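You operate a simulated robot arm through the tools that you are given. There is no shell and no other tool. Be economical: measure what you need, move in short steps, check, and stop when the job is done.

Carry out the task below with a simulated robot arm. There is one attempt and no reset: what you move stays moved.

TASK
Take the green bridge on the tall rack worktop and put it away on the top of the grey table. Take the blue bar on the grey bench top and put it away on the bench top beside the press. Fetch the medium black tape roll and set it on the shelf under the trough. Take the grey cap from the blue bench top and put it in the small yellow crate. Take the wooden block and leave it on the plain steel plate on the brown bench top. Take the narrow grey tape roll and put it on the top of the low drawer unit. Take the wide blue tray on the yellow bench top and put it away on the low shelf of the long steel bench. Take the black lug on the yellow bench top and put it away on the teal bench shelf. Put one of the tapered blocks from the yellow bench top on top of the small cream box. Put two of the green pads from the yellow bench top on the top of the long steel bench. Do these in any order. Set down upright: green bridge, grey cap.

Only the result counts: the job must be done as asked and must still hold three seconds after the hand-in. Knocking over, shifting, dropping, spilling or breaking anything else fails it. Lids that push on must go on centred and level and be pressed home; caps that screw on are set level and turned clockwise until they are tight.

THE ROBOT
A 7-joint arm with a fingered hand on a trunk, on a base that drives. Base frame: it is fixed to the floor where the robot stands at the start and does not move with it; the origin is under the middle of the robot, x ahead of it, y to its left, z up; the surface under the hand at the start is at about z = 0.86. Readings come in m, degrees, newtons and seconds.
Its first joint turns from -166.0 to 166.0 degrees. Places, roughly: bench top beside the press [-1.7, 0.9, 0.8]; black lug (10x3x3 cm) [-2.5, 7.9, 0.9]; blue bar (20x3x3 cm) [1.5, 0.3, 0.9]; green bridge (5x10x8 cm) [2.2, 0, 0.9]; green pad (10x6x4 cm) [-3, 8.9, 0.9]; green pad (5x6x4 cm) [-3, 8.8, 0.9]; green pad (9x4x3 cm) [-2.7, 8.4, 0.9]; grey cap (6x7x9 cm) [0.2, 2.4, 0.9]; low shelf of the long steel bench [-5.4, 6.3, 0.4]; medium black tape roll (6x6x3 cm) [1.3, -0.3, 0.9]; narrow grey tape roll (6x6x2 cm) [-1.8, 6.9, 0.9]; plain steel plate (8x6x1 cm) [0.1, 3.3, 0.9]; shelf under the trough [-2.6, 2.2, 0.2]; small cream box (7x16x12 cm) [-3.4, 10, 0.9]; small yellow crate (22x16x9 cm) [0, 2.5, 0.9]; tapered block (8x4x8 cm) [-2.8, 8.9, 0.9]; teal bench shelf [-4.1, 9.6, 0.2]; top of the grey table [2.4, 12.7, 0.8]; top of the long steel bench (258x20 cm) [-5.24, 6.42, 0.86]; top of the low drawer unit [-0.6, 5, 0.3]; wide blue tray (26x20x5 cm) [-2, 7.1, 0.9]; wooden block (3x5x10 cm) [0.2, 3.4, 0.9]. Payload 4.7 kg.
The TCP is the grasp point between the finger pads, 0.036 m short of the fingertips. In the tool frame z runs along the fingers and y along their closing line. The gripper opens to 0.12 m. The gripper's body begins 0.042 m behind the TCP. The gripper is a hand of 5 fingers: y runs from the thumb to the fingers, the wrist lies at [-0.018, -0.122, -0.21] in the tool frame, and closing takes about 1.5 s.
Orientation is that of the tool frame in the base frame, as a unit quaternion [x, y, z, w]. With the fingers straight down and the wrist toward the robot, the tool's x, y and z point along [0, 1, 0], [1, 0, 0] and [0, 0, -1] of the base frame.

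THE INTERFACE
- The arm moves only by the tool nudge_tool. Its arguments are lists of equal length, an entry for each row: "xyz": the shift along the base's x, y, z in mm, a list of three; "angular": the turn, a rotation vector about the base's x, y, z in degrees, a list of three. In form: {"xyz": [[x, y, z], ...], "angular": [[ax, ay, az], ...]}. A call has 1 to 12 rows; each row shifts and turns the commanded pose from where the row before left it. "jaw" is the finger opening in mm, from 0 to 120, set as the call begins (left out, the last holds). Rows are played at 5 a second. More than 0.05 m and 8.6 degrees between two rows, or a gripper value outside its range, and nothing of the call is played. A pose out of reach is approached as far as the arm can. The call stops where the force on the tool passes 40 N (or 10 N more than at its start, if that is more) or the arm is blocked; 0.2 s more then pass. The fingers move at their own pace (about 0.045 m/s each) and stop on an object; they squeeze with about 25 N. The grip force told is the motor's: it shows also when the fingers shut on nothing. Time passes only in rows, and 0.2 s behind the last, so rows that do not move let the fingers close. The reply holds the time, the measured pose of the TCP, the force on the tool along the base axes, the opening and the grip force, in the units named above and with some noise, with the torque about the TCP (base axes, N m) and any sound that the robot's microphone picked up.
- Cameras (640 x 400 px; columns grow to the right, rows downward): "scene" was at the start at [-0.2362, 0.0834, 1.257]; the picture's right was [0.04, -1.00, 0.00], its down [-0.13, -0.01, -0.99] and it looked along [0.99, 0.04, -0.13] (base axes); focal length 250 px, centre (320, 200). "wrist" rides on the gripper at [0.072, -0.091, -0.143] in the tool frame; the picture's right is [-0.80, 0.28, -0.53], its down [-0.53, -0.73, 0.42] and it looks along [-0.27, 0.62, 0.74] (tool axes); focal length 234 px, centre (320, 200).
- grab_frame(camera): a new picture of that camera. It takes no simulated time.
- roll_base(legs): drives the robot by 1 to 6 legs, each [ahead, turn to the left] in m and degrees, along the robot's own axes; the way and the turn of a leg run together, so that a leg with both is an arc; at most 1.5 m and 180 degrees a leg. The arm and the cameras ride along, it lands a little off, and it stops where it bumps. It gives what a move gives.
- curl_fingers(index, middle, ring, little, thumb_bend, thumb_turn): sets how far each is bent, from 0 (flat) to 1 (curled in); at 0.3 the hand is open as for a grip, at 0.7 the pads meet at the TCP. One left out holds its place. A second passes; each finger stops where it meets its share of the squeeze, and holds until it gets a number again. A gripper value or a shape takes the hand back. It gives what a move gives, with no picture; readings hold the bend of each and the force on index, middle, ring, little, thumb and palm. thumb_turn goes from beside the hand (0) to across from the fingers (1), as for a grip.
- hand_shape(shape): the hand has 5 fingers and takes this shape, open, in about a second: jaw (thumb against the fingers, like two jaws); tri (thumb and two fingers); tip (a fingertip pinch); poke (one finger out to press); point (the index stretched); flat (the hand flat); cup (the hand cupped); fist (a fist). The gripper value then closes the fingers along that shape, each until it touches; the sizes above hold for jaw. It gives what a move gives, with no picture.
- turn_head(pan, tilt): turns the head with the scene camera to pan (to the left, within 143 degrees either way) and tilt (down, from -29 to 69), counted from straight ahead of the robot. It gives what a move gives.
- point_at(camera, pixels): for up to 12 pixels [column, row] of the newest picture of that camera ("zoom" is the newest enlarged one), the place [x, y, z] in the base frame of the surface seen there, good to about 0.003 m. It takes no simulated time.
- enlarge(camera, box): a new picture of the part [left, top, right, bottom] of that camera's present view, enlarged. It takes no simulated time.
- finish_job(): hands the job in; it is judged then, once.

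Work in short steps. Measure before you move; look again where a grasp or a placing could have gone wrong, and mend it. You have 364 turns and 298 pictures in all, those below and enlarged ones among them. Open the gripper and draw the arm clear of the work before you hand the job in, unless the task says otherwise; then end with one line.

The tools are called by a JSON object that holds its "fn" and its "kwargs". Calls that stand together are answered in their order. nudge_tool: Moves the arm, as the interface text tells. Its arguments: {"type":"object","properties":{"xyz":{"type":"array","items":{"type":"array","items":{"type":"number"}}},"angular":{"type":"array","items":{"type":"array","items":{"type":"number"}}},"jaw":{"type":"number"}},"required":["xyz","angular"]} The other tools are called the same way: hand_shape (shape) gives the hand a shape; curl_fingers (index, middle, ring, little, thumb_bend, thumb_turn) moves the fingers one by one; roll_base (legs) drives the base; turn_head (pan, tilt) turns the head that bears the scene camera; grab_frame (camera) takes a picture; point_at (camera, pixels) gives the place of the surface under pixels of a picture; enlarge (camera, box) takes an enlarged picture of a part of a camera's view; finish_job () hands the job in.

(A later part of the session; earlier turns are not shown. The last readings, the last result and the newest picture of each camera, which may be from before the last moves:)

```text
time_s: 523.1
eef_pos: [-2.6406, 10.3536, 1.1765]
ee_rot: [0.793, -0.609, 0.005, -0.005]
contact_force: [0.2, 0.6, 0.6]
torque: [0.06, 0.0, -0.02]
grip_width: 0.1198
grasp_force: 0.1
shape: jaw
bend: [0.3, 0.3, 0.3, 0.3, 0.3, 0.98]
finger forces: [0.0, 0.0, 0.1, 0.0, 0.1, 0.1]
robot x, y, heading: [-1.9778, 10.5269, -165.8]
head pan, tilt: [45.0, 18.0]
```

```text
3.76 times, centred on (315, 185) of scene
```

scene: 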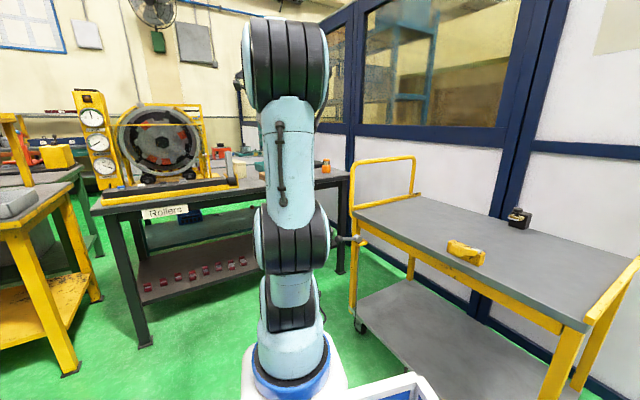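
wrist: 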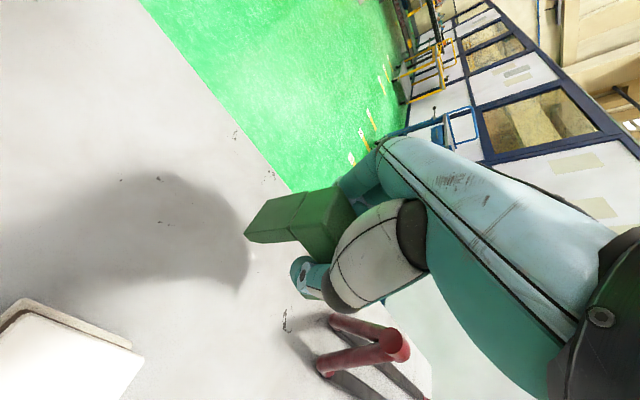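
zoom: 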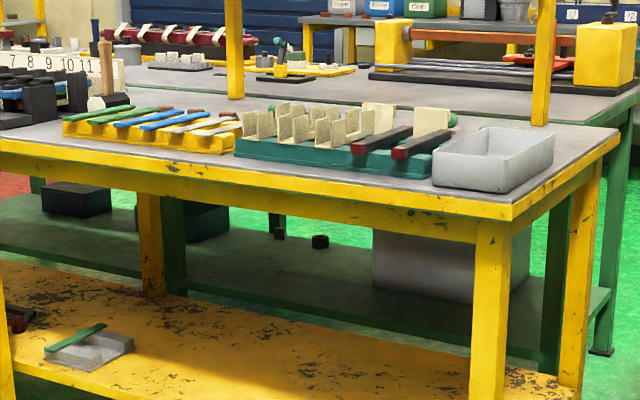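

Bench front edge: (-2.67,9.33)→(-1.41,7.14), depth 0.59. I drive to (-2.2,9.55) and face it.

{"fn": "roll_base", "kwargs": {"legs": [[0, 63], [0.95, 0], [0, -47]]}}

{"fn": "turn_head", "kwargs": {"pan": 15, "tilt": 25}}

{"fn": "grab_frame", "kwargs": {"camera": "scene"}}

{"fn": "grab_frame", "kwargs": {"camera": "wrist"}}

```text
time_s: 532.8
eef_pos: [-2.8078, 9.2849, 1.1759]
ee_rot: [0.863, -0.504, 0.005, -0.005]
contact_force: [-0.4, 0.0, -1.0]
torque: [0.01, 0.02, -0.03]
grip_width: 0.1199
grasp_force: 0.1
shape: jaw
bend: [0.3, 0.3, 0.3, 0.3, 0.3, 0.98]
finger forces: [0.0, 0.1, 0.1, 0.0, 0.0, 0.0]
robot x, y, heading: [-2.2132, 9.6209, -151.5]
head pan, tilt: [45.0, 18.0]
```

```text
time_s: 533.8
eef_pos: [-2.8084, 9.284, 1.1765]
ee_rot: [0.863, -0.505, 0.005, -0.006]
contact_force: [1.3, -0.3, 0.7]
torque: [0.01, 0.01, 0.03]
grip_width: 0.1201
grasp_force: 0.1
shape: jaw
bend: [0.3, 0.3, 0.3, 0.3, 0.3, 0.98]
finger forces: [0.1, 0.1, 0.1, 0.0, 0.0, 0.1]
robot x, y, heading: [-2.2125, 9.6163, -151.7]
head pan, tilt: [15.0, 25.0]
```

```text
158 pictures are left
```

scene: 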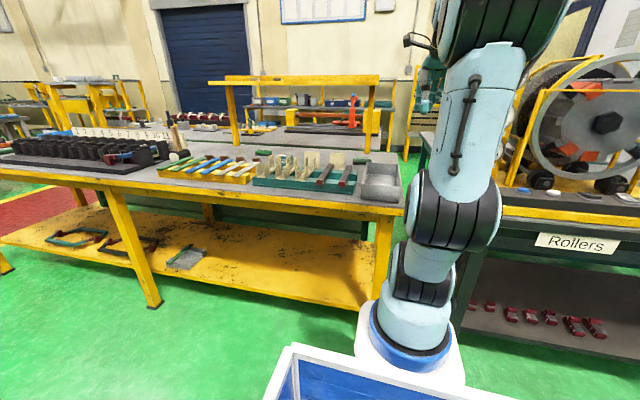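

```text
157 pictures are left
```

wrist: 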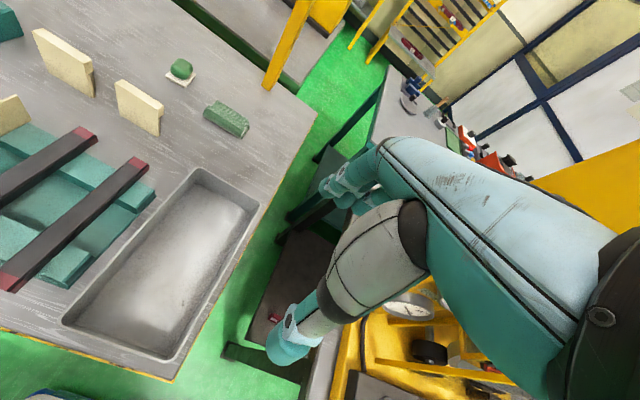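

Tapered (cream) blocks at wrist (140,107),(62,62); green pads at (225,118),(180,70). I zoom and measure.

{"fn": "enlarge", "kwargs": {"camera": "wrist", "box": [0, 0, 280, 175]}}

{"fn": "point_at", "kwargs": {"camera": "zoom", "pixels": [[315, 240], [270, 190], [370, 235], [350, 285], [265, 210], [515, 270], [480, 235], [560, 285], [410, 155], [415, 175], [140, 140], [80, 80]]}}

```text
2.29 times, centred on (140, 88) of wrist
```

zoom: 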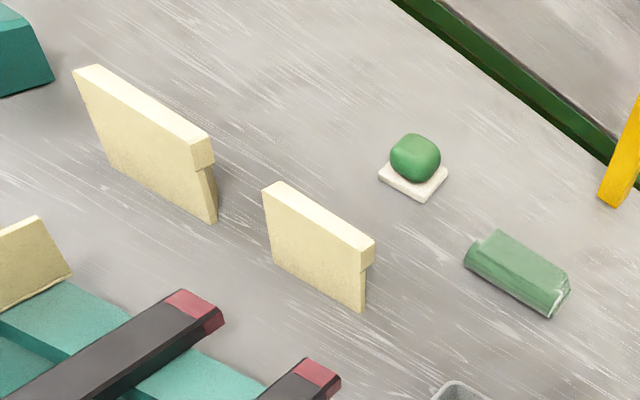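

```text
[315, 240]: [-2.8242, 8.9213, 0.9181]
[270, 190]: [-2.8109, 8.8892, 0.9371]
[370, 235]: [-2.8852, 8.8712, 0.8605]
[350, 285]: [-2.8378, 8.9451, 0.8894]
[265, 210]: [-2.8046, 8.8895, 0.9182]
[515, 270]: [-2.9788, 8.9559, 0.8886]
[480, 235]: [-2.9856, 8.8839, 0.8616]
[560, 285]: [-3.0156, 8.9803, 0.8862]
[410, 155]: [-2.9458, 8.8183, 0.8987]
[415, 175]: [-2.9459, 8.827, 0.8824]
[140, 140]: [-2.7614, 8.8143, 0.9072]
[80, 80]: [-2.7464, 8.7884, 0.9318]
```

I get precise points on the first tapered block's top strip and base.

{"fn": "point_at", "kwargs": {"camera": "zoom", "pixels": [[278, 187], [368, 240], [320, 214], [268, 196], [355, 252], [310, 225], [275, 258], [352, 300], [360, 270], [500, 240], [475, 258], [548, 310]]}}

{"fn": "enlarge", "kwargs": {"camera": "wrist", "box": [100, 60, 260, 160]}}

```text
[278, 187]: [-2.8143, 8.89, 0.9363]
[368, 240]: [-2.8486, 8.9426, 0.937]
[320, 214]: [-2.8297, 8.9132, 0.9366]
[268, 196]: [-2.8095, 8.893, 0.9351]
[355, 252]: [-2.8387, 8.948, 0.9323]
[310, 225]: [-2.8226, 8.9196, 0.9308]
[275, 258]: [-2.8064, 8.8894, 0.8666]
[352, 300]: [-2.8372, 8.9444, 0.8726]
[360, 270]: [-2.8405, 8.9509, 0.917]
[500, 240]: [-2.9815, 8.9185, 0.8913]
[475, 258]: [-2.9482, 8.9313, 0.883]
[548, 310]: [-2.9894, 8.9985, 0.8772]
```

```text
4.00 times, centred on (180, 110) of wrist
```

zoom: 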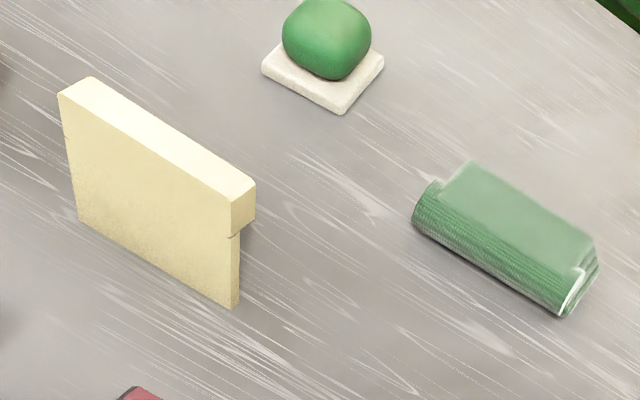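

The slab runs along 121°, ~7 cm long, thin; centre ≈(-2.829,8.917). I check the dark bar ends near the thumb side.

{"fn": "grab_frame", "kwargs": {"camera": "wrist"}}

{"fn": "point_at", "kwargs": {"camera": "wrist", "pixels": [[85, 135], [135, 163], [142, 172], [155, 195], [200, 175], [120, 150], [60, 115], [90, 145]]}}

```text
154 pictures are left
```

wrist: 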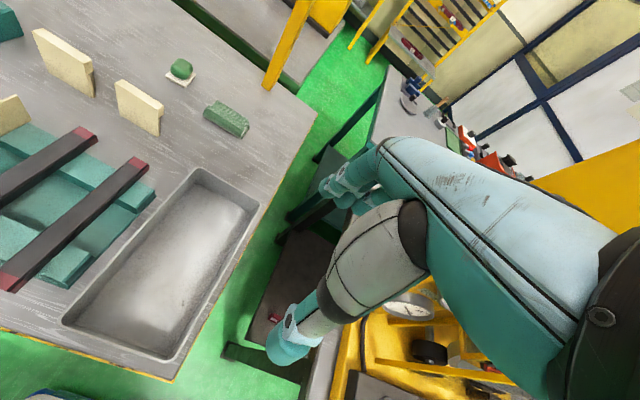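

```text
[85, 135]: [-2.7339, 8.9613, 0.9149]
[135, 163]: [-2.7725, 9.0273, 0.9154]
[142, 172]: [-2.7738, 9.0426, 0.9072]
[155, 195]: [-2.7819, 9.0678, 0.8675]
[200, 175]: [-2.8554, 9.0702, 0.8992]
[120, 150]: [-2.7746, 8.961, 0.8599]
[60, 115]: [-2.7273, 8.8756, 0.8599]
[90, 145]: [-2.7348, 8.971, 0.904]
```

10 cm clearance; good. I move over the slab and descend to z≈0.99 with jaw 60.

{"fn": "nudge_tool", "kwargs": {"xyz": [[-2.6, -46, 0], [-2.6, -46, 0], [-2.6, -46, 0], [-2.6, -46, 0], [-2.6, -46, 0], [-2.6, -46, 0], [-2.6, -46, 0], [-2.6, -45, 0], [0, 0, -45], [0, 0, -45], [0, 0, -45], [0, 0, -45]], "angular": [[0, 0, 0], [0, 0, 0], [0, 0, 0], [0, 0, 0], [0, 0, 0], [0, 0, 0], [0, 0, 0], [0, 0, 0], [0, 0, 0], [0, 0, 0], [0, 0, 0], [0, 0, 0]], "jaw": 60}}

{"fn": "grab_frame", "kwargs": {"camera": "wrist"}}

```text
time_s: 536.4
eef_pos: [-2.8278, 8.9167, 0.9996]
ee_rot: [0.863, -0.504, 0.004, -0.004]
contact_force: [0.0, 0.1, 1.1]
torque: [0.02, 0.01, 0.02]
grip_width: 0.0603
grasp_force: 0.1
shape: jaw
bend: [0.74, 0.45, 0.42, 0.4, 0.7, 1.0]
finger forces: [0.0, 0.0, 0.0, 0.1, 0.1, 0.0]
robot x, y, heading: [-2.2099, 9.6145, -151.5]
head pan, tilt: [15.0, 25.0]
```

```text
153 pictures are left
```

wrist: 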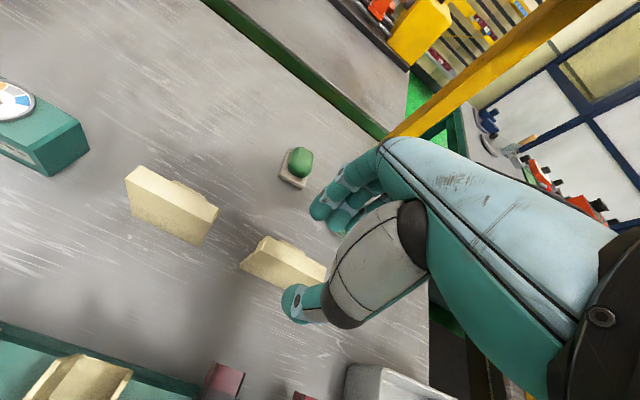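

Aligned. The index is curled at this width, so I open to 85, then descend to z 0.918.

{"fn": "nudge_tool", "kwargs": {"xyz": [[0, 0, 0], [0, 0, 0], [0, 0, 0], [0, 0, 0]], "angular": [[0, 0, 0], [0, 0, 0], [0, 0, 0], [0, 0, 0]], "jaw": 85}}

{"fn": "nudge_tool", "kwargs": {"xyz": [[0, 0, -30], [0, 0, -30], [0, 0, -20], [0, 0, 0]], "angular": [[0, 0, 0], [0, 0, 0], [0, 0, 0], [0, 0, 0]]}}

{"fn": "grab_frame", "kwargs": {"camera": "wrist"}}

```text
time_s: 537.4
eef_pos: [-2.8298, 8.9156, 0.9979]
ee_rot: [0.863, -0.505, 0.005, -0.005]
contact_force: [0.2, -0.1, -0.5]
torque: [0.03, 0.0, 0.02]
grip_width: 0.0845
grasp_force: 0.0
shape: jaw
bend: [0.27, 0.37, 0.35, 0.35, 0.59, 0.99]
finger forces: [0.1, 0.0, 0.0, 0.0, 0.0, 0.2]
robot x, y, heading: [-2.2163, 9.62, -151.6]
head pan, tilt: [15.0, 25.0]
```

```text
time_s: 538.4
eef_pos: [-2.8289, 8.9154, 0.9162]
ee_rot: [0.864, -0.504, 0.005, -0.005]
contact_force: [0.3, 0.1, 0.0]
torque: [0.02, 0.01, 0.02]
grip_width: 0.0845
grasp_force: 0.1
shape: jaw
bend: [0.27, 0.37, 0.35, 0.35, 0.59, 0.99]
finger forces: [0.1, 0.0, 0.1, 0.0, 0.0, 0.0]
robot x, y, heading: [-2.2115, 9.6153, -151.6]
head pan, tilt: [15.0, 25.0]
```

```text
152 pictures are left
```

wrist: 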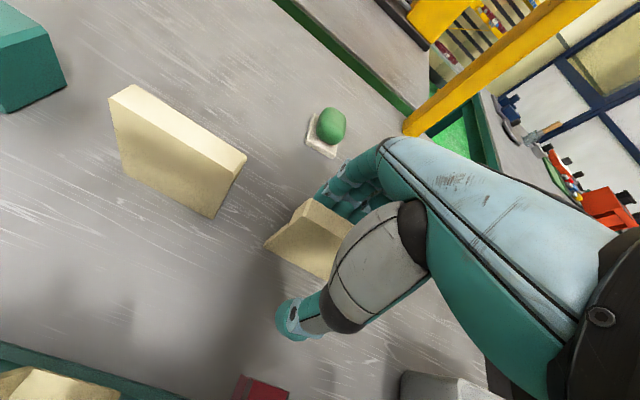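

Fingers straddle the slab. I close.

{"fn": "nudge_tool", "kwargs": {"xyz": [[0, 0, 0], [0, 0, 0], [0, 0, 0], [0, 0, 0], [0, 0, 0], [0, 0, 0], [0, 0, 0], [0, 0, 0]], "angular": [[0, 0, 0], [0, 0, 0], [0, 0, 0], [0, 0, 0], [0, 0, 0], [0, 0, 0], [0, 0, 0], [0, 0, 0]], "jaw": 0}}

{"fn": "grab_frame", "kwargs": {"camera": "wrist"}}

```text
time_s: 540.2
eef_pos: [-2.8295, 8.9153, 0.9161]
ee_rot: [0.863, -0.505, 0.006, -0.006]
contact_force: [0.2, -0.3, 0.8]
torque: [-0.01, 0.03, -0.02]
grip_width: 0.0271
grasp_force: 25.8
shape: jaw
bend: [0.73, 0.57, 0.62, 0.59, 0.75, 1.0]
finger forces: [13.6, 7.7, 0.1, 0.0, 21.3, 0.0]
robot x, y, heading: [-2.2121, 9.6226, -151.6]
head pan, tilt: [15.0, 25.0]
```

```text
151 pictures are left
```

wrist: 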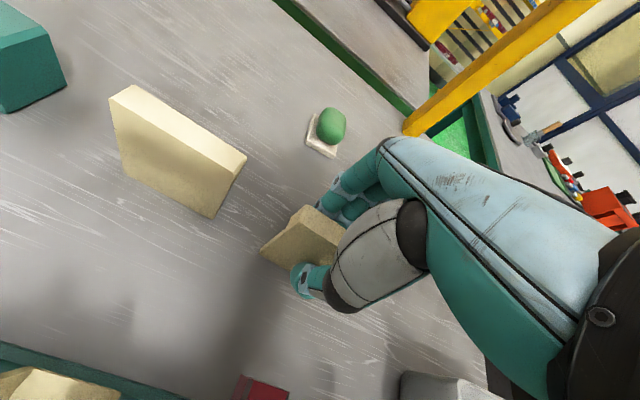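

Gripped. I lift and retract, then look for the cream box on the Rollers bench.

{"fn": "nudge_tool", "kwargs": {"xyz": [[0, 0, 40], [0, 0, 45], [0, 0, 45], [0, 0, 45], [20, 35, 20], [20, 40, 0], [20, 40, 0], [20, 40, 0]], "angular": [[0, 0, 0], [0, 0, 0], [0, 0, 0], [0, 0, 0], [0, 0, 0], [0, 0, 0], [0, 0, 0], [0, 0, 0]]}}

{"fn": "turn_head", "kwargs": {"pan": -35, "tilt": 15}}

{"fn": "grab_frame", "kwargs": {"camera": "scene"}}

```text
time_s: 542.0
eef_pos: [-2.7502, 9.0715, 1.1095]
ee_rot: [0.864, -0.504, 0.005, -0.007]
contact_force: [-0.6, -0.6, -2.9]
torque: [0.02, 0.01, -0.05]
grip_width: 0.0274
grasp_force: 24.7
shape: jaw
bend: [0.73, 0.57, 0.62, 0.59, 0.75, 1.0]
finger forces: [13.6, 7.9, 0.0, 0.0, 21.3, 0.0]
robot x, y, heading: [-2.2156, 9.6154, -151.7]
head pan, tilt: [15.0, 25.0]
```

```text
time_s: 543.2
eef_pos: [-2.751, 9.0715, 1.11]
ee_rot: [0.863, -0.505, 0.005, -0.005]
contact_force: [-0.2, -0.5, 0.1]
torque: [0.01, 0.02, 0.04]
grip_width: 0.0273
grasp_force: 24.5
shape: jaw
bend: [0.73, 0.57, 0.62, 0.59, 0.75, 1.0]
finger forces: [13.7, 7.8, 0.0, 0.0, 21.3, 0.1]
robot x, y, heading: [-2.2178, 9.6179, -151.8]
head pan, tilt: [-35.0, 15.0]
```

```text
150 pictures are left
```

scene: 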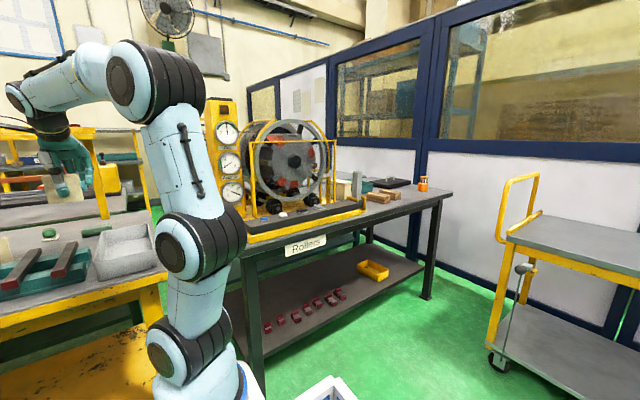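

{"fn": "enlarge", "kwargs": {"camera": "scene", "box": [320, 150, 460, 240]}}

{"fn": "point_at", "kwargs": {"camera": "zoom", "pixels": [[100, 140], [110, 115], [160, 130], [60, 130], [90, 180], [170, 170], [290, 225], [210, 230], [480, 180], [30, 260], [550, 180], [410, 140]]}}

```text
4.44 times, centred on (390, 195) of scene
```

zoom: 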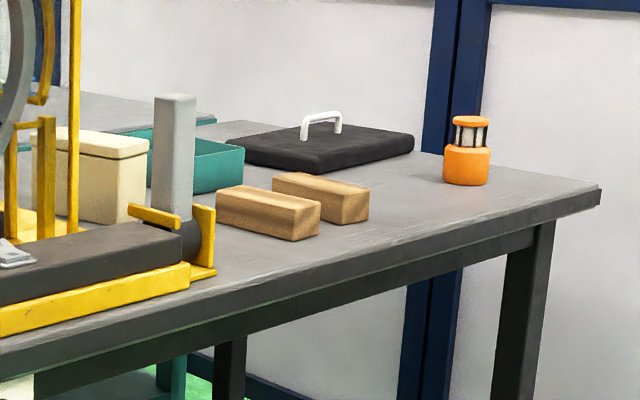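

```text
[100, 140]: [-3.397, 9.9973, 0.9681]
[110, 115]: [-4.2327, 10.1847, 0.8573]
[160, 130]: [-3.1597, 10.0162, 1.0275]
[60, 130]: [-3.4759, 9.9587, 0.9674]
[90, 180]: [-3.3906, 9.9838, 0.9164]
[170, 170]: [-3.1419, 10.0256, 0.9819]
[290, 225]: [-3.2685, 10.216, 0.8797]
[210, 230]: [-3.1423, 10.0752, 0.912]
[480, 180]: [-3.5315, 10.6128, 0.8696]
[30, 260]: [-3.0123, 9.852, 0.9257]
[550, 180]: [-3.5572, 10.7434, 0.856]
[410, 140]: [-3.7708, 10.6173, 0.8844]
```

Cream box: centre ≈(-3.42,9.98), top 0.968, behind the guard/post. I check heights of the gauge panel and ring before swinging the arm past.

{"fn": "point_at", "kwargs": {"camera": "scene", "pixels": [[215, 102], [290, 122], [330, 145], [300, 240], [248, 215], [345, 215], [440, 195], [500, 340], [520, 185], [548, 235]]}}

```text
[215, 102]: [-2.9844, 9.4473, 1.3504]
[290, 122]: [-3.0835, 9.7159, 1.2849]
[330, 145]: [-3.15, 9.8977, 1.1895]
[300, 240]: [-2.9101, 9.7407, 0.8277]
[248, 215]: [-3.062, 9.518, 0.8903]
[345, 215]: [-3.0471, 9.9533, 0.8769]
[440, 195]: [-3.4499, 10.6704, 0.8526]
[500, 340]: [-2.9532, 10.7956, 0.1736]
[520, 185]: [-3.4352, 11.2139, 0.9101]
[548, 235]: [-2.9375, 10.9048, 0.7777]
```

The cart is close too, so I'll stop at s≈−10.45. I retract the hand close to the axis and high, then shift the base 0.57 m right and face the bench.

{"fn": "nudge_tool", "kwargs": {"xyz": [[0, 36, 32], [0, 37, 32], [0, 37, 32], [0, 37, 32], [0, 37, 32], [0, 37, 30], [0, 37, 0]], "angular": [[0, 0, 0], [0, 0, 0], [0, 0, 0], [0, 0, 0], [0, 0, 0], [0, 0, 0], [0, 0, 0]]}}

{"fn": "roll_base", "kwargs": {"legs": [[0, -93], [0.55, 0], [0, 94]]}}

{"fn": "turn_head", "kwargs": {"pan": -25, "tilt": 20}}

{"fn": "grab_frame", "kwargs": {"camera": "scene"}}

{"fn": "grab_frame", "kwargs": {"camera": "wrist"}}

```text
time_s: 544.8
eef_pos: [-2.7487, 9.3314, 1.3027]
ee_rot: [0.864, -0.504, 0.005, -0.005]
contact_force: [0.4, -0.3, -1.4]
torque: [0.0, -0.03, 0.02]
grip_width: 0.0274
grasp_force: 25.0
shape: jaw
bend: [0.73, 0.57, 0.62, 0.59, 0.75, 1.0]
finger forces: [13.4, 7.8, 0.0, 0.0, 21.1, 0.0]
robot x, y, heading: [-2.2162, 9.616, -151.6]
head pan, tilt: [-35.0, 15.0]
```

```text
time_s: 555.9
eef_pos: [-2.9719, 9.8337, 1.3011]
ee_rot: [0.861, -0.509, 0.005, -0.005]
contact_force: [1.2, 0.1, -1.9]
torque: [0.0, -0.01, -0.01]
grip_width: 0.027
grasp_force: 25.3
shape: jaw
bend: [0.73, 0.57, 0.62, 0.59, 0.75, 1.0]
finger forces: [13.2, 7.4, 0.0, 0.0, 20.4, 0.0]
robot x, y, heading: [-2.4309, 10.1121, -152.2]
head pan, tilt: [-35.0, 15.0]
```

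```text
time_s: 556.6
eef_pos: [-2.9727, 9.8327, 1.303]
ee_rot: [0.861, -0.509, 0.005, -0.005]
contact_force: [0.3, -0.3, -1.4]
torque: [0.01, 0.02, -0.01]
grip_width: 0.0269
grasp_force: 25.0
shape: jaw
bend: [0.73, 0.57, 0.62, 0.59, 0.75, 1.0]
finger forces: [13.1, 7.3, 0.0, 0.0, 20.4, 0.0]
robot x, y, heading: [-2.4322, 10.1148, -152.3]
head pan, tilt: [-25.0, 20.0]
```

```text
148 pictures are left
```

scene: 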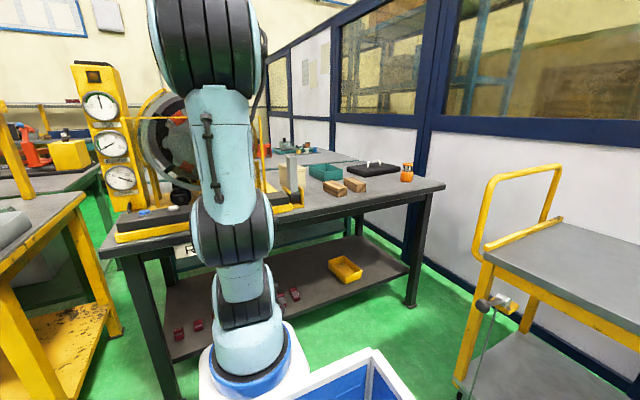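

```text
147 pictures are left
```

wrist: 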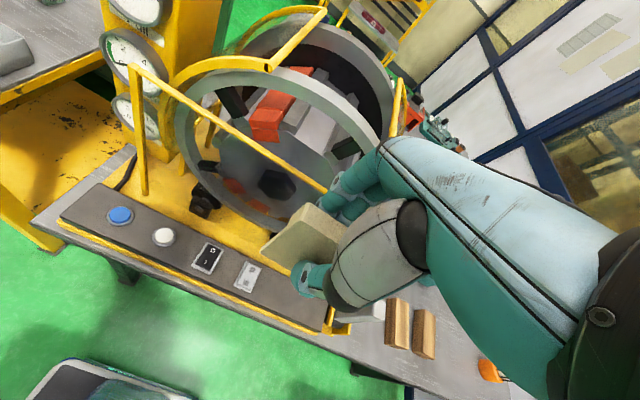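

I shift the hand right (−s) 0.42 m at height to see the cream box.

{"fn": "nudge_tool", "kwargs": {"xyz": [[-23, 40, 0], [-23, 40, 0], [-23, 40, 0], [-23, 40, 0], [-23, 40, 0], [-23, 40, 0], [-23, 40, 0], [-23, 40, 0], [-23, 40, 0]], "angular": [[0, 0, 0], [0, 0, 0], [0, 0, 0], [0, 0, 0], [0, 0, 0], [0, 0, 0], [0, 0, 0], [0, 0, 0], [0, 0, 0]]}}

{"fn": "grab_frame", "kwargs": {"camera": "wrist"}}

{"fn": "grab_frame", "kwargs": {"camera": "scene"}}

```text
time_s: 558.6
eef_pos: [-3.178, 10.1938, 1.3025]
ee_rot: [0.861, -0.508, 0.004, -0.005]
contact_force: [0.4, -0.4, -0.1]
torque: [0.04, 0.03, -0.03]
grip_width: 0.0271
grasp_force: 25.2
shape: jaw
bend: [0.73, 0.57, 0.62, 0.59, 0.75, 1.0]
finger forces: [13.0, 7.4, 0.0, 0.0, 20.4, 0.0]
robot x, y, heading: [-2.4334, 10.1141, -151.8]
head pan, tilt: [-25.0, 20.0]
```

```text
146 pictures are left
```

wrist: 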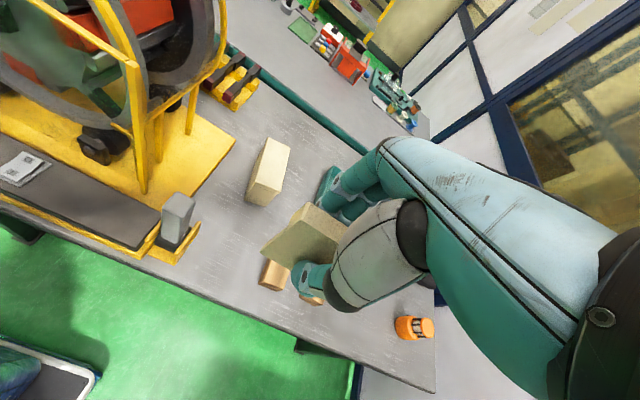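

```text
145 pictures are left
```

scene: 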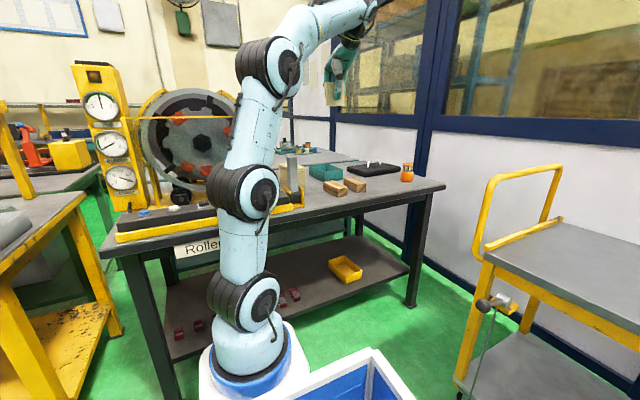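

The cream box is at wrist (268,170). I measure its top.

{"fn": "enlarge", "kwargs": {"camera": "wrist", "box": [215, 120, 335, 220]}}

{"fn": "point_at", "kwargs": {"camera": "zoom", "pixels": [[280, 90], [385, 130], [355, 270], [225, 235], [310, 180], [250, 300], [180, 280], [330, 310], [290, 250]]}}

```text
4.00 times, centred on (275, 170) of wrist
```

zoom: 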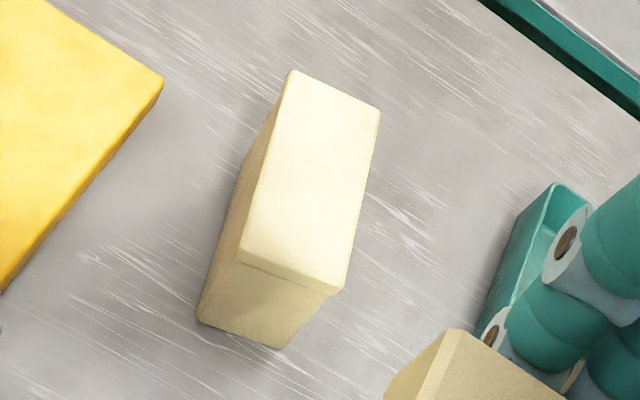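

```text
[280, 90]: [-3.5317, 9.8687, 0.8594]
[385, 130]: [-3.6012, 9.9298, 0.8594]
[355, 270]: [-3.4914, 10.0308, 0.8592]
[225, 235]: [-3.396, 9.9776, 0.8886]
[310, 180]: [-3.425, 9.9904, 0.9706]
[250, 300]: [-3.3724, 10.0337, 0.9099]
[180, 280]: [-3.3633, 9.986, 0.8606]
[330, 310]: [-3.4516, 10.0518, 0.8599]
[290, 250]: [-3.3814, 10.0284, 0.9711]
```

Box top centre (-3.425,9.990), z 0.971, long axis ≈41°. I'll set the slab across the middle: lower to z 1.17, move over with +12° yaw.

{"fn": "nudge_tool", "kwargs": {"xyz": [[0, 0, -45], [0, 0, -45], [0, 0, -43], [-35.3, -29.1, 0], [-35.3, -29.1, 0], [-35.3, -29.1, 0], [-35.3, -29.1, 0], [-35.3, -29.1, 0], [-35.3, -29.1, 0], [-35.2, -29.2, 0]], "angular": [[0, 0, 0], [0, 0, 0], [0, 0, 0], [0, 0, 1.7], [0, 0, 1.7], [0, 0, 1.7], [0, 0, 1.7], [0, 0, 1.7], [0, 0, 1.7], [0, 0, 1.8]]}}

{"fn": "grab_frame", "kwargs": {"camera": "wrist"}}

{"fn": "enlarge", "kwargs": {"camera": "scene", "box": [200, 60, 440, 240]}}

```text
time_s: 560.8
eef_pos: [-3.4263, 9.9916, 1.1692]
ee_rot: [0.909, -0.417, 0.004, -0.007]
contact_force: [1.0, 0.0, 0.6]
torque: [0.01, 0.05, 0.0]
grip_width: 0.0268
grasp_force: 24.5
shape: jaw
bend: [0.73, 0.57, 0.62, 0.59, 0.75, 1.0]
finger forces: [13.1, 7.5, 0.1, 0.0, 20.5, 0.0]
robot x, y, heading: [-2.4359, 10.1124, -152.4]
head pan, tilt: [-25.0, 20.0]
```

```text
143 pictures are left
```

wrist: 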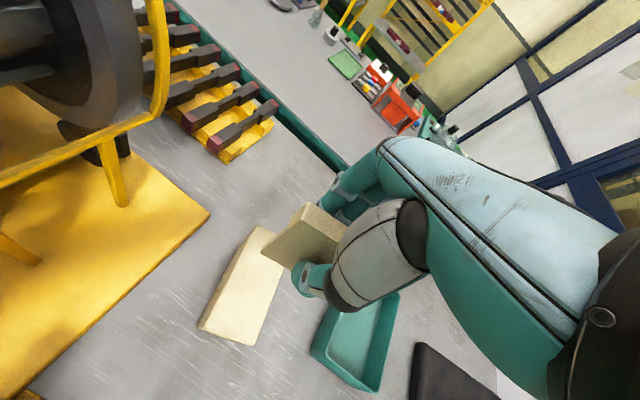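

```text
2.22 times, centred on (320, 150) of scene
```

zoom: 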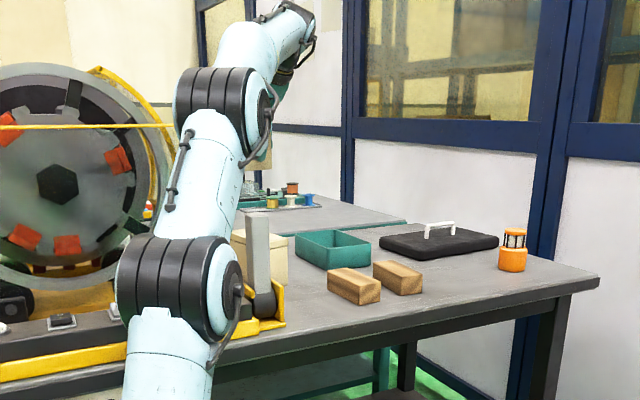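

Projected point (250,282) matches the box top. I descend 120 mm and inspect.

{"fn": "nudge_tool", "kwargs": {"xyz": [[0, 0, -40], [0, 0, -40], [0, 0, -30], [0, 0, -18]], "angular": [[0, 0, 0], [0, 0, 0], [0, 0, 0], [0, 0, 0]]}}

{"fn": "grab_frame", "kwargs": {"camera": "wrist"}}

{"fn": "enlarge", "kwargs": {"camera": "wrist", "box": [200, 170, 400, 340]}}

```text
time_s: 561.8
eef_pos: [-3.4273, 9.9899, 1.0401]
ee_rot: [0.909, -0.416, 0.003, -0.006]
contact_force: [0.4, 0.1, -0.2]
torque: [0.03, 0.02, -0.02]
grip_width: 0.027
grasp_force: 25.1
shape: jaw
bend: [0.73, 0.57, 0.62, 0.59, 0.75, 1.0]
finger forces: [13.1, 7.4, 0.0, 0.0, 20.5, 0.1]
robot x, y, heading: [-2.4304, 10.1146, -152.3]
head pan, tilt: [-25.0, 20.0]
```

```text
141 pictures are left
```

wrist: 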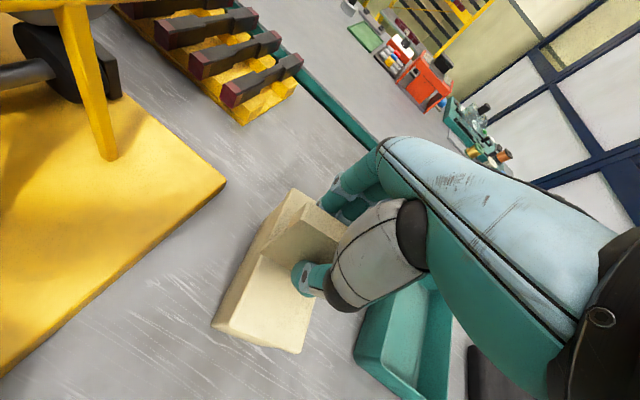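

```text
2.35 times, centred on (300, 255) of wrist
```

zoom: 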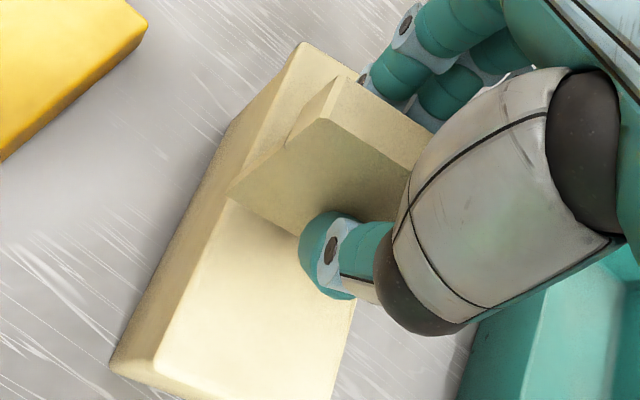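

The slab is centred across the box. I lower ~10 mm to contact.

{"fn": "nudge_tool", "kwargs": {"xyz": [[0, 0, -6], [0, 0, -4], [0, 0, -1.5], [0, 0, 0]], "angular": [[0, 0, 0], [0, 0, 0], [0, 0, 0], [0, 0, 0]]}}

{"fn": "enlarge", "kwargs": {"camera": "wrist", "box": [200, 170, 400, 340]}}

```text
time_s: 562.8
eef_pos: [-3.4264, 9.9907, 1.0298]
ee_rot: [0.909, -0.416, 0.005, -0.006]
contact_force: [-0.4, 0.2, -1.1]
torque: [-0.01, -0.02, 0.01]
grip_width: 0.027
grasp_force: 25.3
shape: jaw
bend: [0.73, 0.57, 0.62, 0.59, 0.75, 1.0]
finger forces: [13.0, 7.5, 0.0, 0.1, 20.5, 0.0]
robot x, y, heading: [-2.4328, 10.1138, -152.1]
head pan, tilt: [-25.0, 20.0]
```

```text
2.35 times, centred on (300, 255) of wrist
```

zoom: 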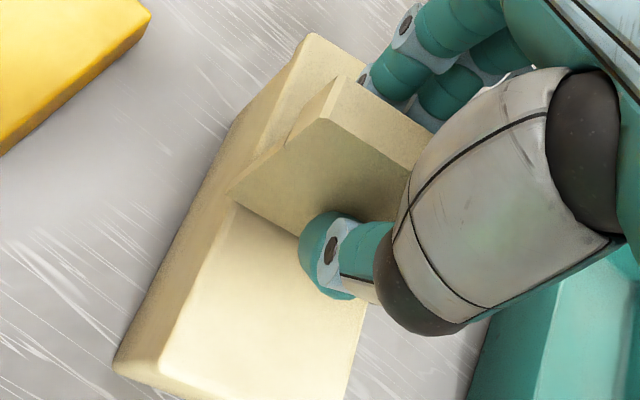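

Nearly touching. I lower 1.5 mm more, open to 80, and rise.

{"fn": "nudge_tool", "kwargs": {"xyz": [[0, 0, -1], [0, 0, -0.5], [0, 0, 0]], "angular": [[0, 0, 0], [0, 0, 0], [0, 0, 0]]}}

{"fn": "nudge_tool", "kwargs": {"xyz": [[0, 0, 0], [0, 0, 0], [0, 0, 0], [0, 0, 0], [0, 0, 0], [0, 0, 30], [0, 0, 40], [0, 0, 40]], "angular": [[0, 0, 0], [0, 0, 0], [0, 0, 0], [0, 0, 0], [0, 0, 0], [0, 0, 0], [0, 0, 0], [0, 0, 0]], "jaw": 85}}

{"fn": "enlarge", "kwargs": {"camera": "wrist", "box": [160, 170, 400, 360]}}

```text
time_s: 563.6
eef_pos: [-3.4267, 9.9898, 1.0274]
ee_rot: [0.909, -0.416, 0.005, -0.006]
contact_force: [0.1, -0.1, -1.5]
torque: [0.01, 0.02, 0.02]
grip_width: 0.0272
grasp_force: 24.6
shape: jaw
bend: [0.73, 0.57, 0.62, 0.59, 0.75, 1.0]
finger forces: [13.0, 7.5, 0.0, 0.0, 20.5, 0.0]
robot x, y, heading: [-2.4337, 10.1091, -152.1]
head pan, tilt: [-25.0, 20.0]
```

```text
time_s: 565.4
eef_pos: [-3.4265, 9.9901, 1.1374]
ee_rot: [0.909, -0.417, 0.005, -0.007]
contact_force: [-0.5, 1.2, 0.1]
torque: [0.01, -0.04, 0.04]
grip_width: 0.0845
grasp_force: 0.1
shape: jaw
bend: [0.27, 0.37, 0.35, 0.35, 0.59, 0.99]
finger forces: [0.0, 0.1, 0.0, 0.0, 0.0, 0.0]
robot x, y, heading: [-2.4322, 10.114, -152.3]
head pan, tilt: [-25.0, 20.0]
```

```text
2.11 times, centred on (280, 265) of wrist
```

zoom: 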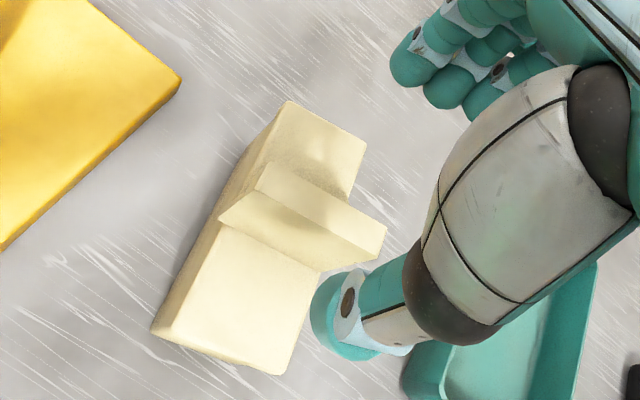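

The tapered block stands on the cream box. I retrace: retract the hand, and reverse the base move back to the yellow bench.

{"fn": "nudge_tool", "kwargs": {"xyz": [[0, 0, 30], [35, 29, 10], [35, 29, 20], [35, 29, 20], [35, 29, 25], [35, 29, 25], [36, 29, 25], [36, 30, 10]], "angular": [[0, 0, 0], [0, 0, -1.7], [0, 0, -1.7], [0, 0, -1.7], [0, 0, -1.7], [0, 0, -1.7], [0, 0, -1.7], [0, 0, -1.8]], "jaw": 110}}

{"fn": "nudge_tool", "kwargs": {"xyz": [[23, -40, 0], [23, -40, 0], [23, -40, 0], [23, -40, 0], [23, -40, 0], [23, -40, 0], [23, -40, 0], [23, -40, 0], [23, -40, 0]], "angular": [[0, 0, 0], [0, 0, 0], [0, 0, 0], [0, 0, 0], [0, 0, 0], [0, 0, 0], [0, 0, 0], [0, 0, 0], [0, 0, 0]]}}

{"fn": "roll_base", "kwargs": {"legs": [[0, -94], [-0.6, 0], [0, 95]]}}

{"fn": "grab_frame", "kwargs": {"camera": "wrist"}}

```text
refused: row 5 steps farther than a row can; nothing moved
```

```text
time_s: 566.5
eef_pos: [-3.3348, 9.8321, 1.1391]
ee_rot: [0.905, -0.426, -0.001, -0.007]
contact_force: [-15.6, 21.1, 2.6]
torque: [-0.36, -0.1, -1.44]
grip_width: 0.0848
grasp_force: 0.1
shape: jaw
bend: [0.27, 0.37, 0.35, 0.35, 0.59, 0.99]
finger forces: [27.7, 0.1, 0.1, 0.0, 0.1, 0.1]
robot x, y, heading: [-2.4363, 10.1128, -152.7]
head pan, tilt: [-25.0, 20.0]
stopped in row 5: the force on the tool passed its limit at 66 N (the readings are from after the stop); the commanded pose is now the measured one
```

```text
time_s: 576.4
eef_pos: [-3.0705, 9.8881, 1.1397]
ee_rot: [0.718, -0.696, 0.002, -0.015]
contact_force: [25.5, 12.1, 0.6]
torque: [-0.3, 0.41, -0.77]
grip_width: 0.0786
grasp_force: 0.1
shape: jaw
bend: [0.29, 0.44, 0.34, 0.35, 0.59, 0.99]
finger forces: [11.9, 16.0, 0.0, 0.0, 0.1, 0.0]
robot x, y, heading: [-2.1925, 9.5629, 170.1]
head pan, tilt: [-25.0, 20.0]
stopped in leg 3: the force on the tool passed its limit at 89 N (the readings are from after the stop); the commanded pose is now the measured one
```

```text
137 pictures are left
```

wrist: 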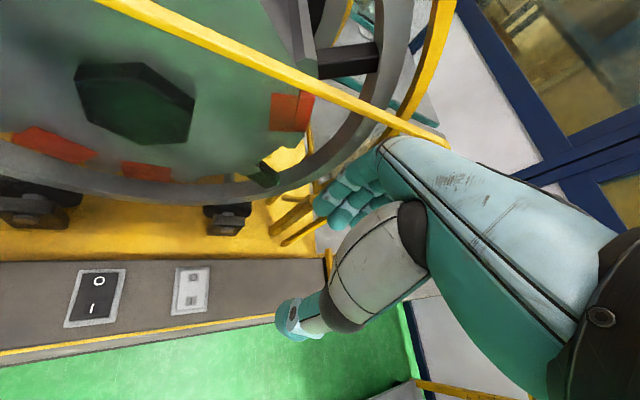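

A row was refused and the later moves ran anyway, bumping the machine guard. I turn back right away from it and inspect everything.

{"fn": "roll_base", "kwargs": {"legs": [[0, -12]]}}

{"fn": "grab_frame", "kwargs": {"camera": "scene"}}

{"fn": "grab_frame", "kwargs": {"camera": "wrist"}}

```text
time_s: 577.5
eef_pos: [-2.9845, 10.063, 1.138]
ee_rot: [-0.642, 0.767, -0.003, 0.015]
contact_force: [0.6, 0.2, -0.3]
torque: [0.0, 0.0, -0.02]
grip_width: 0.0849
grasp_force: 0.0
shape: jaw
bend: [0.27, 0.37, 0.34, 0.35, 0.59, 0.99]
finger forces: [0.0, 0.0, 0.0, 0.0, 0.0, 0.0]
robot x, y, heading: [-2.1906, 9.5559, 158.0]
head pan, tilt: [-25.0, 20.0]
```

```text
136 pictures are left
```

scene: 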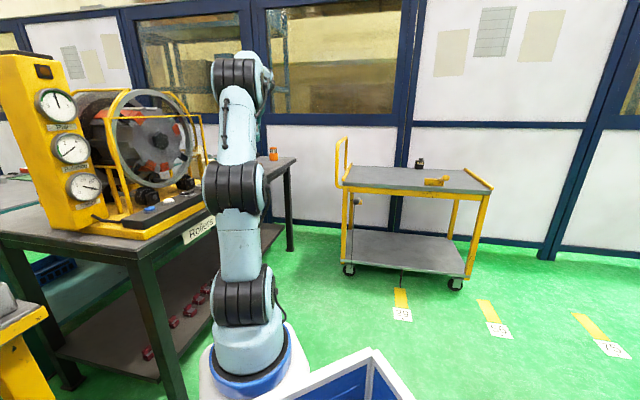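

```text
135 pictures are left
```

wrist: 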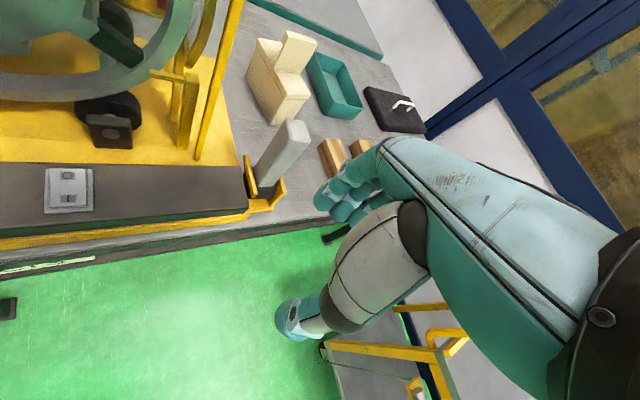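

The slab is still standing on the box. I zoom to check that nothing shifted (box, post, guard).

{"fn": "enlarge", "kwargs": {"camera": "wrist", "box": [160, 10, 400, 210]}}

{"fn": "point_at", "kwargs": {"camera": "wrist", "pixels": [[270, 68], [285, 90], [298, 40], [295, 135], [272, 110], [210, 80], [185, 110]]}}

```text
2.00 times, centred on (280, 110) of wrist
```

zoom: 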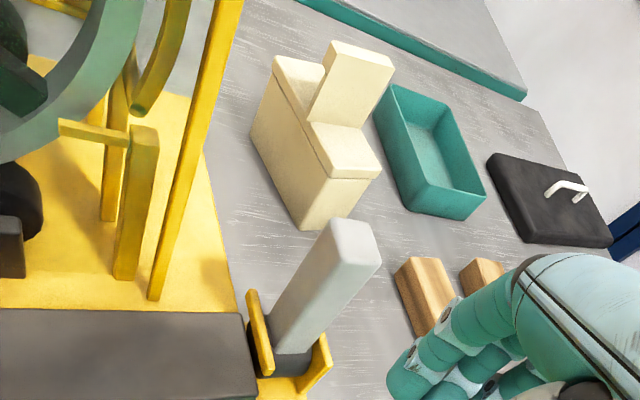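

```text
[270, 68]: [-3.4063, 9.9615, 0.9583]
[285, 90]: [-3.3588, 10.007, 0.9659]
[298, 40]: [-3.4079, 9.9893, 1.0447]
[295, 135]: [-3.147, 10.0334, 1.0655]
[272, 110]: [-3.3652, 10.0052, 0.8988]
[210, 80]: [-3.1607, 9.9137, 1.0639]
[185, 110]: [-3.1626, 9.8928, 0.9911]
```

Nothing shifted. I retract the hand close and high, undoing the yaw.

{"fn": "nudge_tool", "kwargs": {"xyz": [[28, -34, 20], [28, -34, 20], [28, -34, 20], [28, -34, 20], [28, -34, 20], [28, -34, 20], [28, -34, 20], [28, -34, 20]], "angular": [[0, 0, -1.5], [0, 0, -1.5], [0, 0, -1.5], [0, 0, -1.5], [0, 0, -1.5], [0, 0, -1.5], [0, 0, -1.5], [0, 0, -1.5]], "jaw": 110}}

```text
time_s: 579.3
eef_pos: [-2.761, 9.7913, 1.2963]
ee_rot: [-0.558, 0.83, -0.006, 0.013]
contact_force: [-0.3, 0.5, -0.8]
torque: [-0.08, -0.07, 0.03]
grip_width: 0.1099
grasp_force: 0.2
shape: jaw
bend: [0.27, 0.32, 0.31, 0.31, 0.36, 0.98]
finger forces: [0.0, 0.0, 0.1, 0.1, 0.0, 0.0]
robot x, y, heading: [-2.1881, 9.5592, 157.9]
head pan, tilt: [-25.0, 20.0]
```

Now I turn left to face the yellow bench again.

{"fn": "roll_base", "kwargs": {"legs": [[0, 51]]}}

{"fn": "grab_frame", "kwargs": {"camera": "wrist"}}

```text
time_s: 582.0
eef_pos: [-2.7297, 9.2644, 1.2983]
ee_rot: [0.859, -0.511, -0.002, -0.014]
contact_force: [0.5, -0.7, -0.7]
torque: [0.02, 0.02, -0.04]
grip_width: 0.1099
grasp_force: 0.2
shape: jaw
bend: [0.27, 0.32, 0.31, 0.31, 0.36, 0.98]
finger forces: [0.0, 0.1, 0.1, 0.0, 0.1, 0.1]
robot x, y, heading: [-2.1929, 9.5587, -151.1]
head pan, tilt: [-25.0, 20.0]
```

```text
133 pictures are left
```

wrist: 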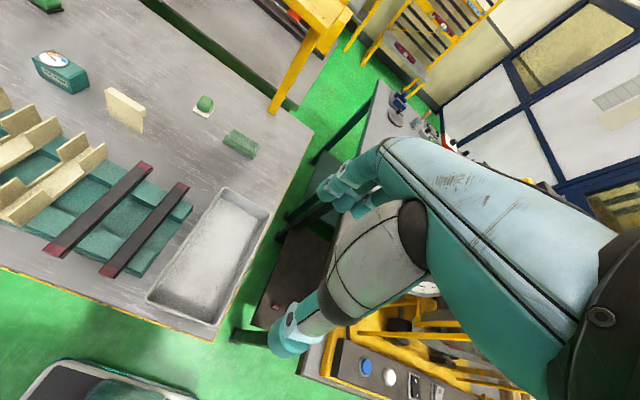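

I correct the small tilt and go over the large green pad at (-2.983,8.957).

{"fn": "nudge_tool", "kwargs": {"xyz": [[-28, -34, -18], [-28, -34, -18], [-28, -34, -18], [-28, -34, -18], [-28, -34, -18], [-28, -34, -18], [-28, -34, -18], [-28, -34, -18], [-28, -34, -18], [0, 0, -45], [0, 0, -45]], "angular": [[-1.5, 0.6, 0], [0, 0, 0], [0, 0, 0], [0, 0, 0], [0, 0, 0], [0, 0, 0], [0, 0, 0], [0, 0, 0], [0, 0, 0], [0, 0, 0], [0, 0, 0]], "jaw": 100}}

{"fn": "grab_frame", "kwargs": {"camera": "wrist"}}

```text
time_s: 584.4
eef_pos: [-2.9839, 8.9589, 1.0478]
ee_rot: [0.86, -0.511, 0.0, 0.001]
contact_force: [0.4, 0.6, 1.2]
torque: [-0.05, 0.08, 0.0]
grip_width: 0.1002
grasp_force: 0.1
shape: jaw
bend: [0.26, 0.33, 0.32, 0.32, 0.49, 0.99]
finger forces: [0.0, 0.1, 0.1, 0.0, 0.1, 0.0]
robot x, y, heading: [-2.189, 9.5598, -151.4]
head pan, tilt: [-25.0, 20.0]
```

```text
132 pictures are left
```

wrist: 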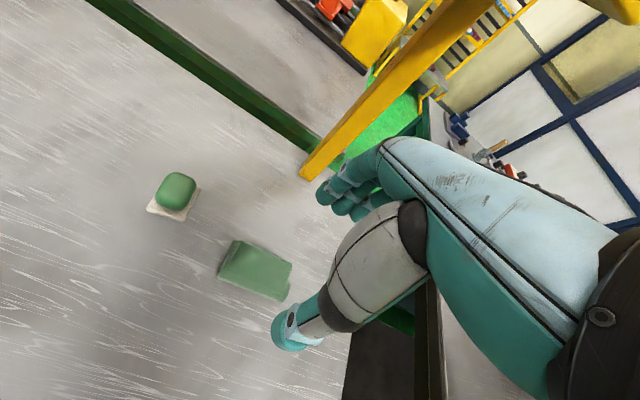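

Aligned. I descend to z≈0.898 and close.

{"fn": "nudge_tool", "kwargs": {"xyz": [[0, 0, -45], [0, 0, -45], [0, 0, -40], [0, 0, -19], [0, 0, 0]], "angular": [[0, 0, 0], [0, 0, 0], [0, 0, 0], [0, 0, 0], [0, 0, 0]]}}

{"fn": "nudge_tool", "kwargs": {"xyz": [[0, 0, 0], [0, 0, 0], [0, 0, 0], [0, 0, 0], [0, 0, 0], [0, 0, 0], [0, 0, 0], [0, 0, 0]], "angular": [[0, 0, 0], [0, 0, 0], [0, 0, 0], [0, 0, 0], [0, 0, 0], [0, 0, 0], [0, 0, 0], [0, 0, 0]], "jaw": 0}}

{"fn": "grab_frame", "kwargs": {"camera": "wrist"}}

```text
time_s: 585.6
eef_pos: [-2.9822, 8.9602, 0.8969]
ee_rot: [0.86, -0.511, 0.001, 0.0]
contact_force: [-0.7, 0.2, 2.3]
torque: [-0.05, 0.1, 0.0]
grip_width: 0.0999
grasp_force: 0.1
shape: jaw
bend: [0.26, 0.33, 0.32, 0.32, 0.49, 0.99]
finger forces: [0.1, 1.9, 0.1, 0.0, 0.0, 0.0]
robot x, y, heading: [-2.1896, 9.5587, -151.7]
head pan, tilt: [-25.0, 20.0]
```

```text
time_s: 587.4
eef_pos: [-2.9827, 8.9612, 0.8968]
ee_rot: [0.859, -0.512, 0.001, 0.0]
contact_force: [1.1, 1.4, 5.7]
torque: [-0.06, -0.02, 0.01]
grip_width: 0.0546
grasp_force: 24.8
shape: jaw
bend: [0.74, 0.41, 0.42, 0.42, 0.73, 1.0]
finger forces: [21.8, 0.0, 3.6, 0.0, 24.3, 0.0]
robot x, y, heading: [-2.1901, 9.5603, -151.5]
head pan, tilt: [-25.0, 20.0]
```

```text
131 pictures are left
```

wrist: 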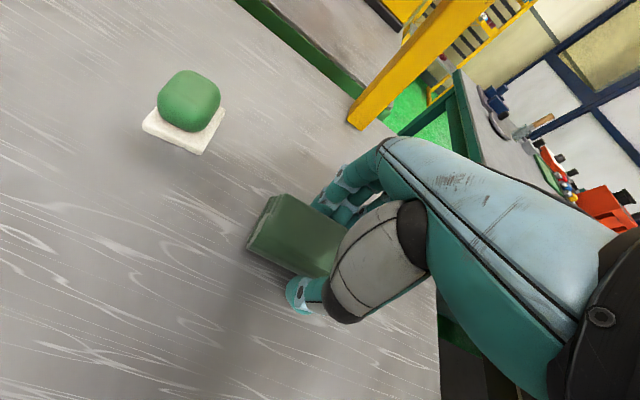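

Gripped at 55 mm. I lift a little and check it holds, then raise/retract.

{"fn": "nudge_tool", "kwargs": {"xyz": [[0, 0, 30], [0, 0, 40], [0, 0, 45], [0, 0, 45], [20, 25, 35], [25, 30, 30], [28, 34, 18], [28, 34, 18], [28, 34, 18], [28, 34, 18], [28, 34, 18], [28, 34, 18]], "angular": [[0, 0, 0], [0, 0, 0], [0, 0, 0], [0, 0, 0], [0, 0, 0], [0, 0, 0], [0, 0, 0], [0, 0, 0], [0, 0, 0], [0, 0, 0], [0, 0, 0], [0, 0, 0]]}}

{"fn": "grab_frame", "kwargs": {"camera": "wrist"}}

```text
time_s: 590.0
eef_pos: [-2.7715, 9.2172, 1.2301]
ee_rot: [0.859, -0.511, 0.001, -0.001]
contact_force: [-1.1, 0.1, -2.3]
torque: [0.0, -0.06, 0.01]
grip_width: 0.0541
grasp_force: 25.0
shape: jaw
bend: [0.73, 0.42, 0.41, 0.42, 0.73, 1.0]
finger forces: [19.2, 0.0, 3.6, 0.0, 22.7, 0.0]
robot x, y, heading: [-2.1888, 9.5594, -151.3]
head pan, tilt: [-25.0, 20.0]
```

```text
130 pictures are left
```

wrist: 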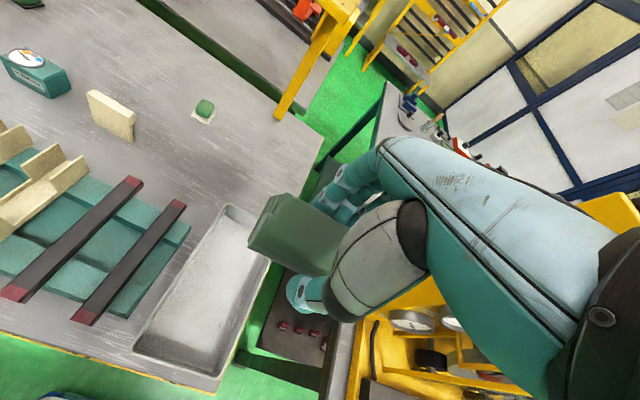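

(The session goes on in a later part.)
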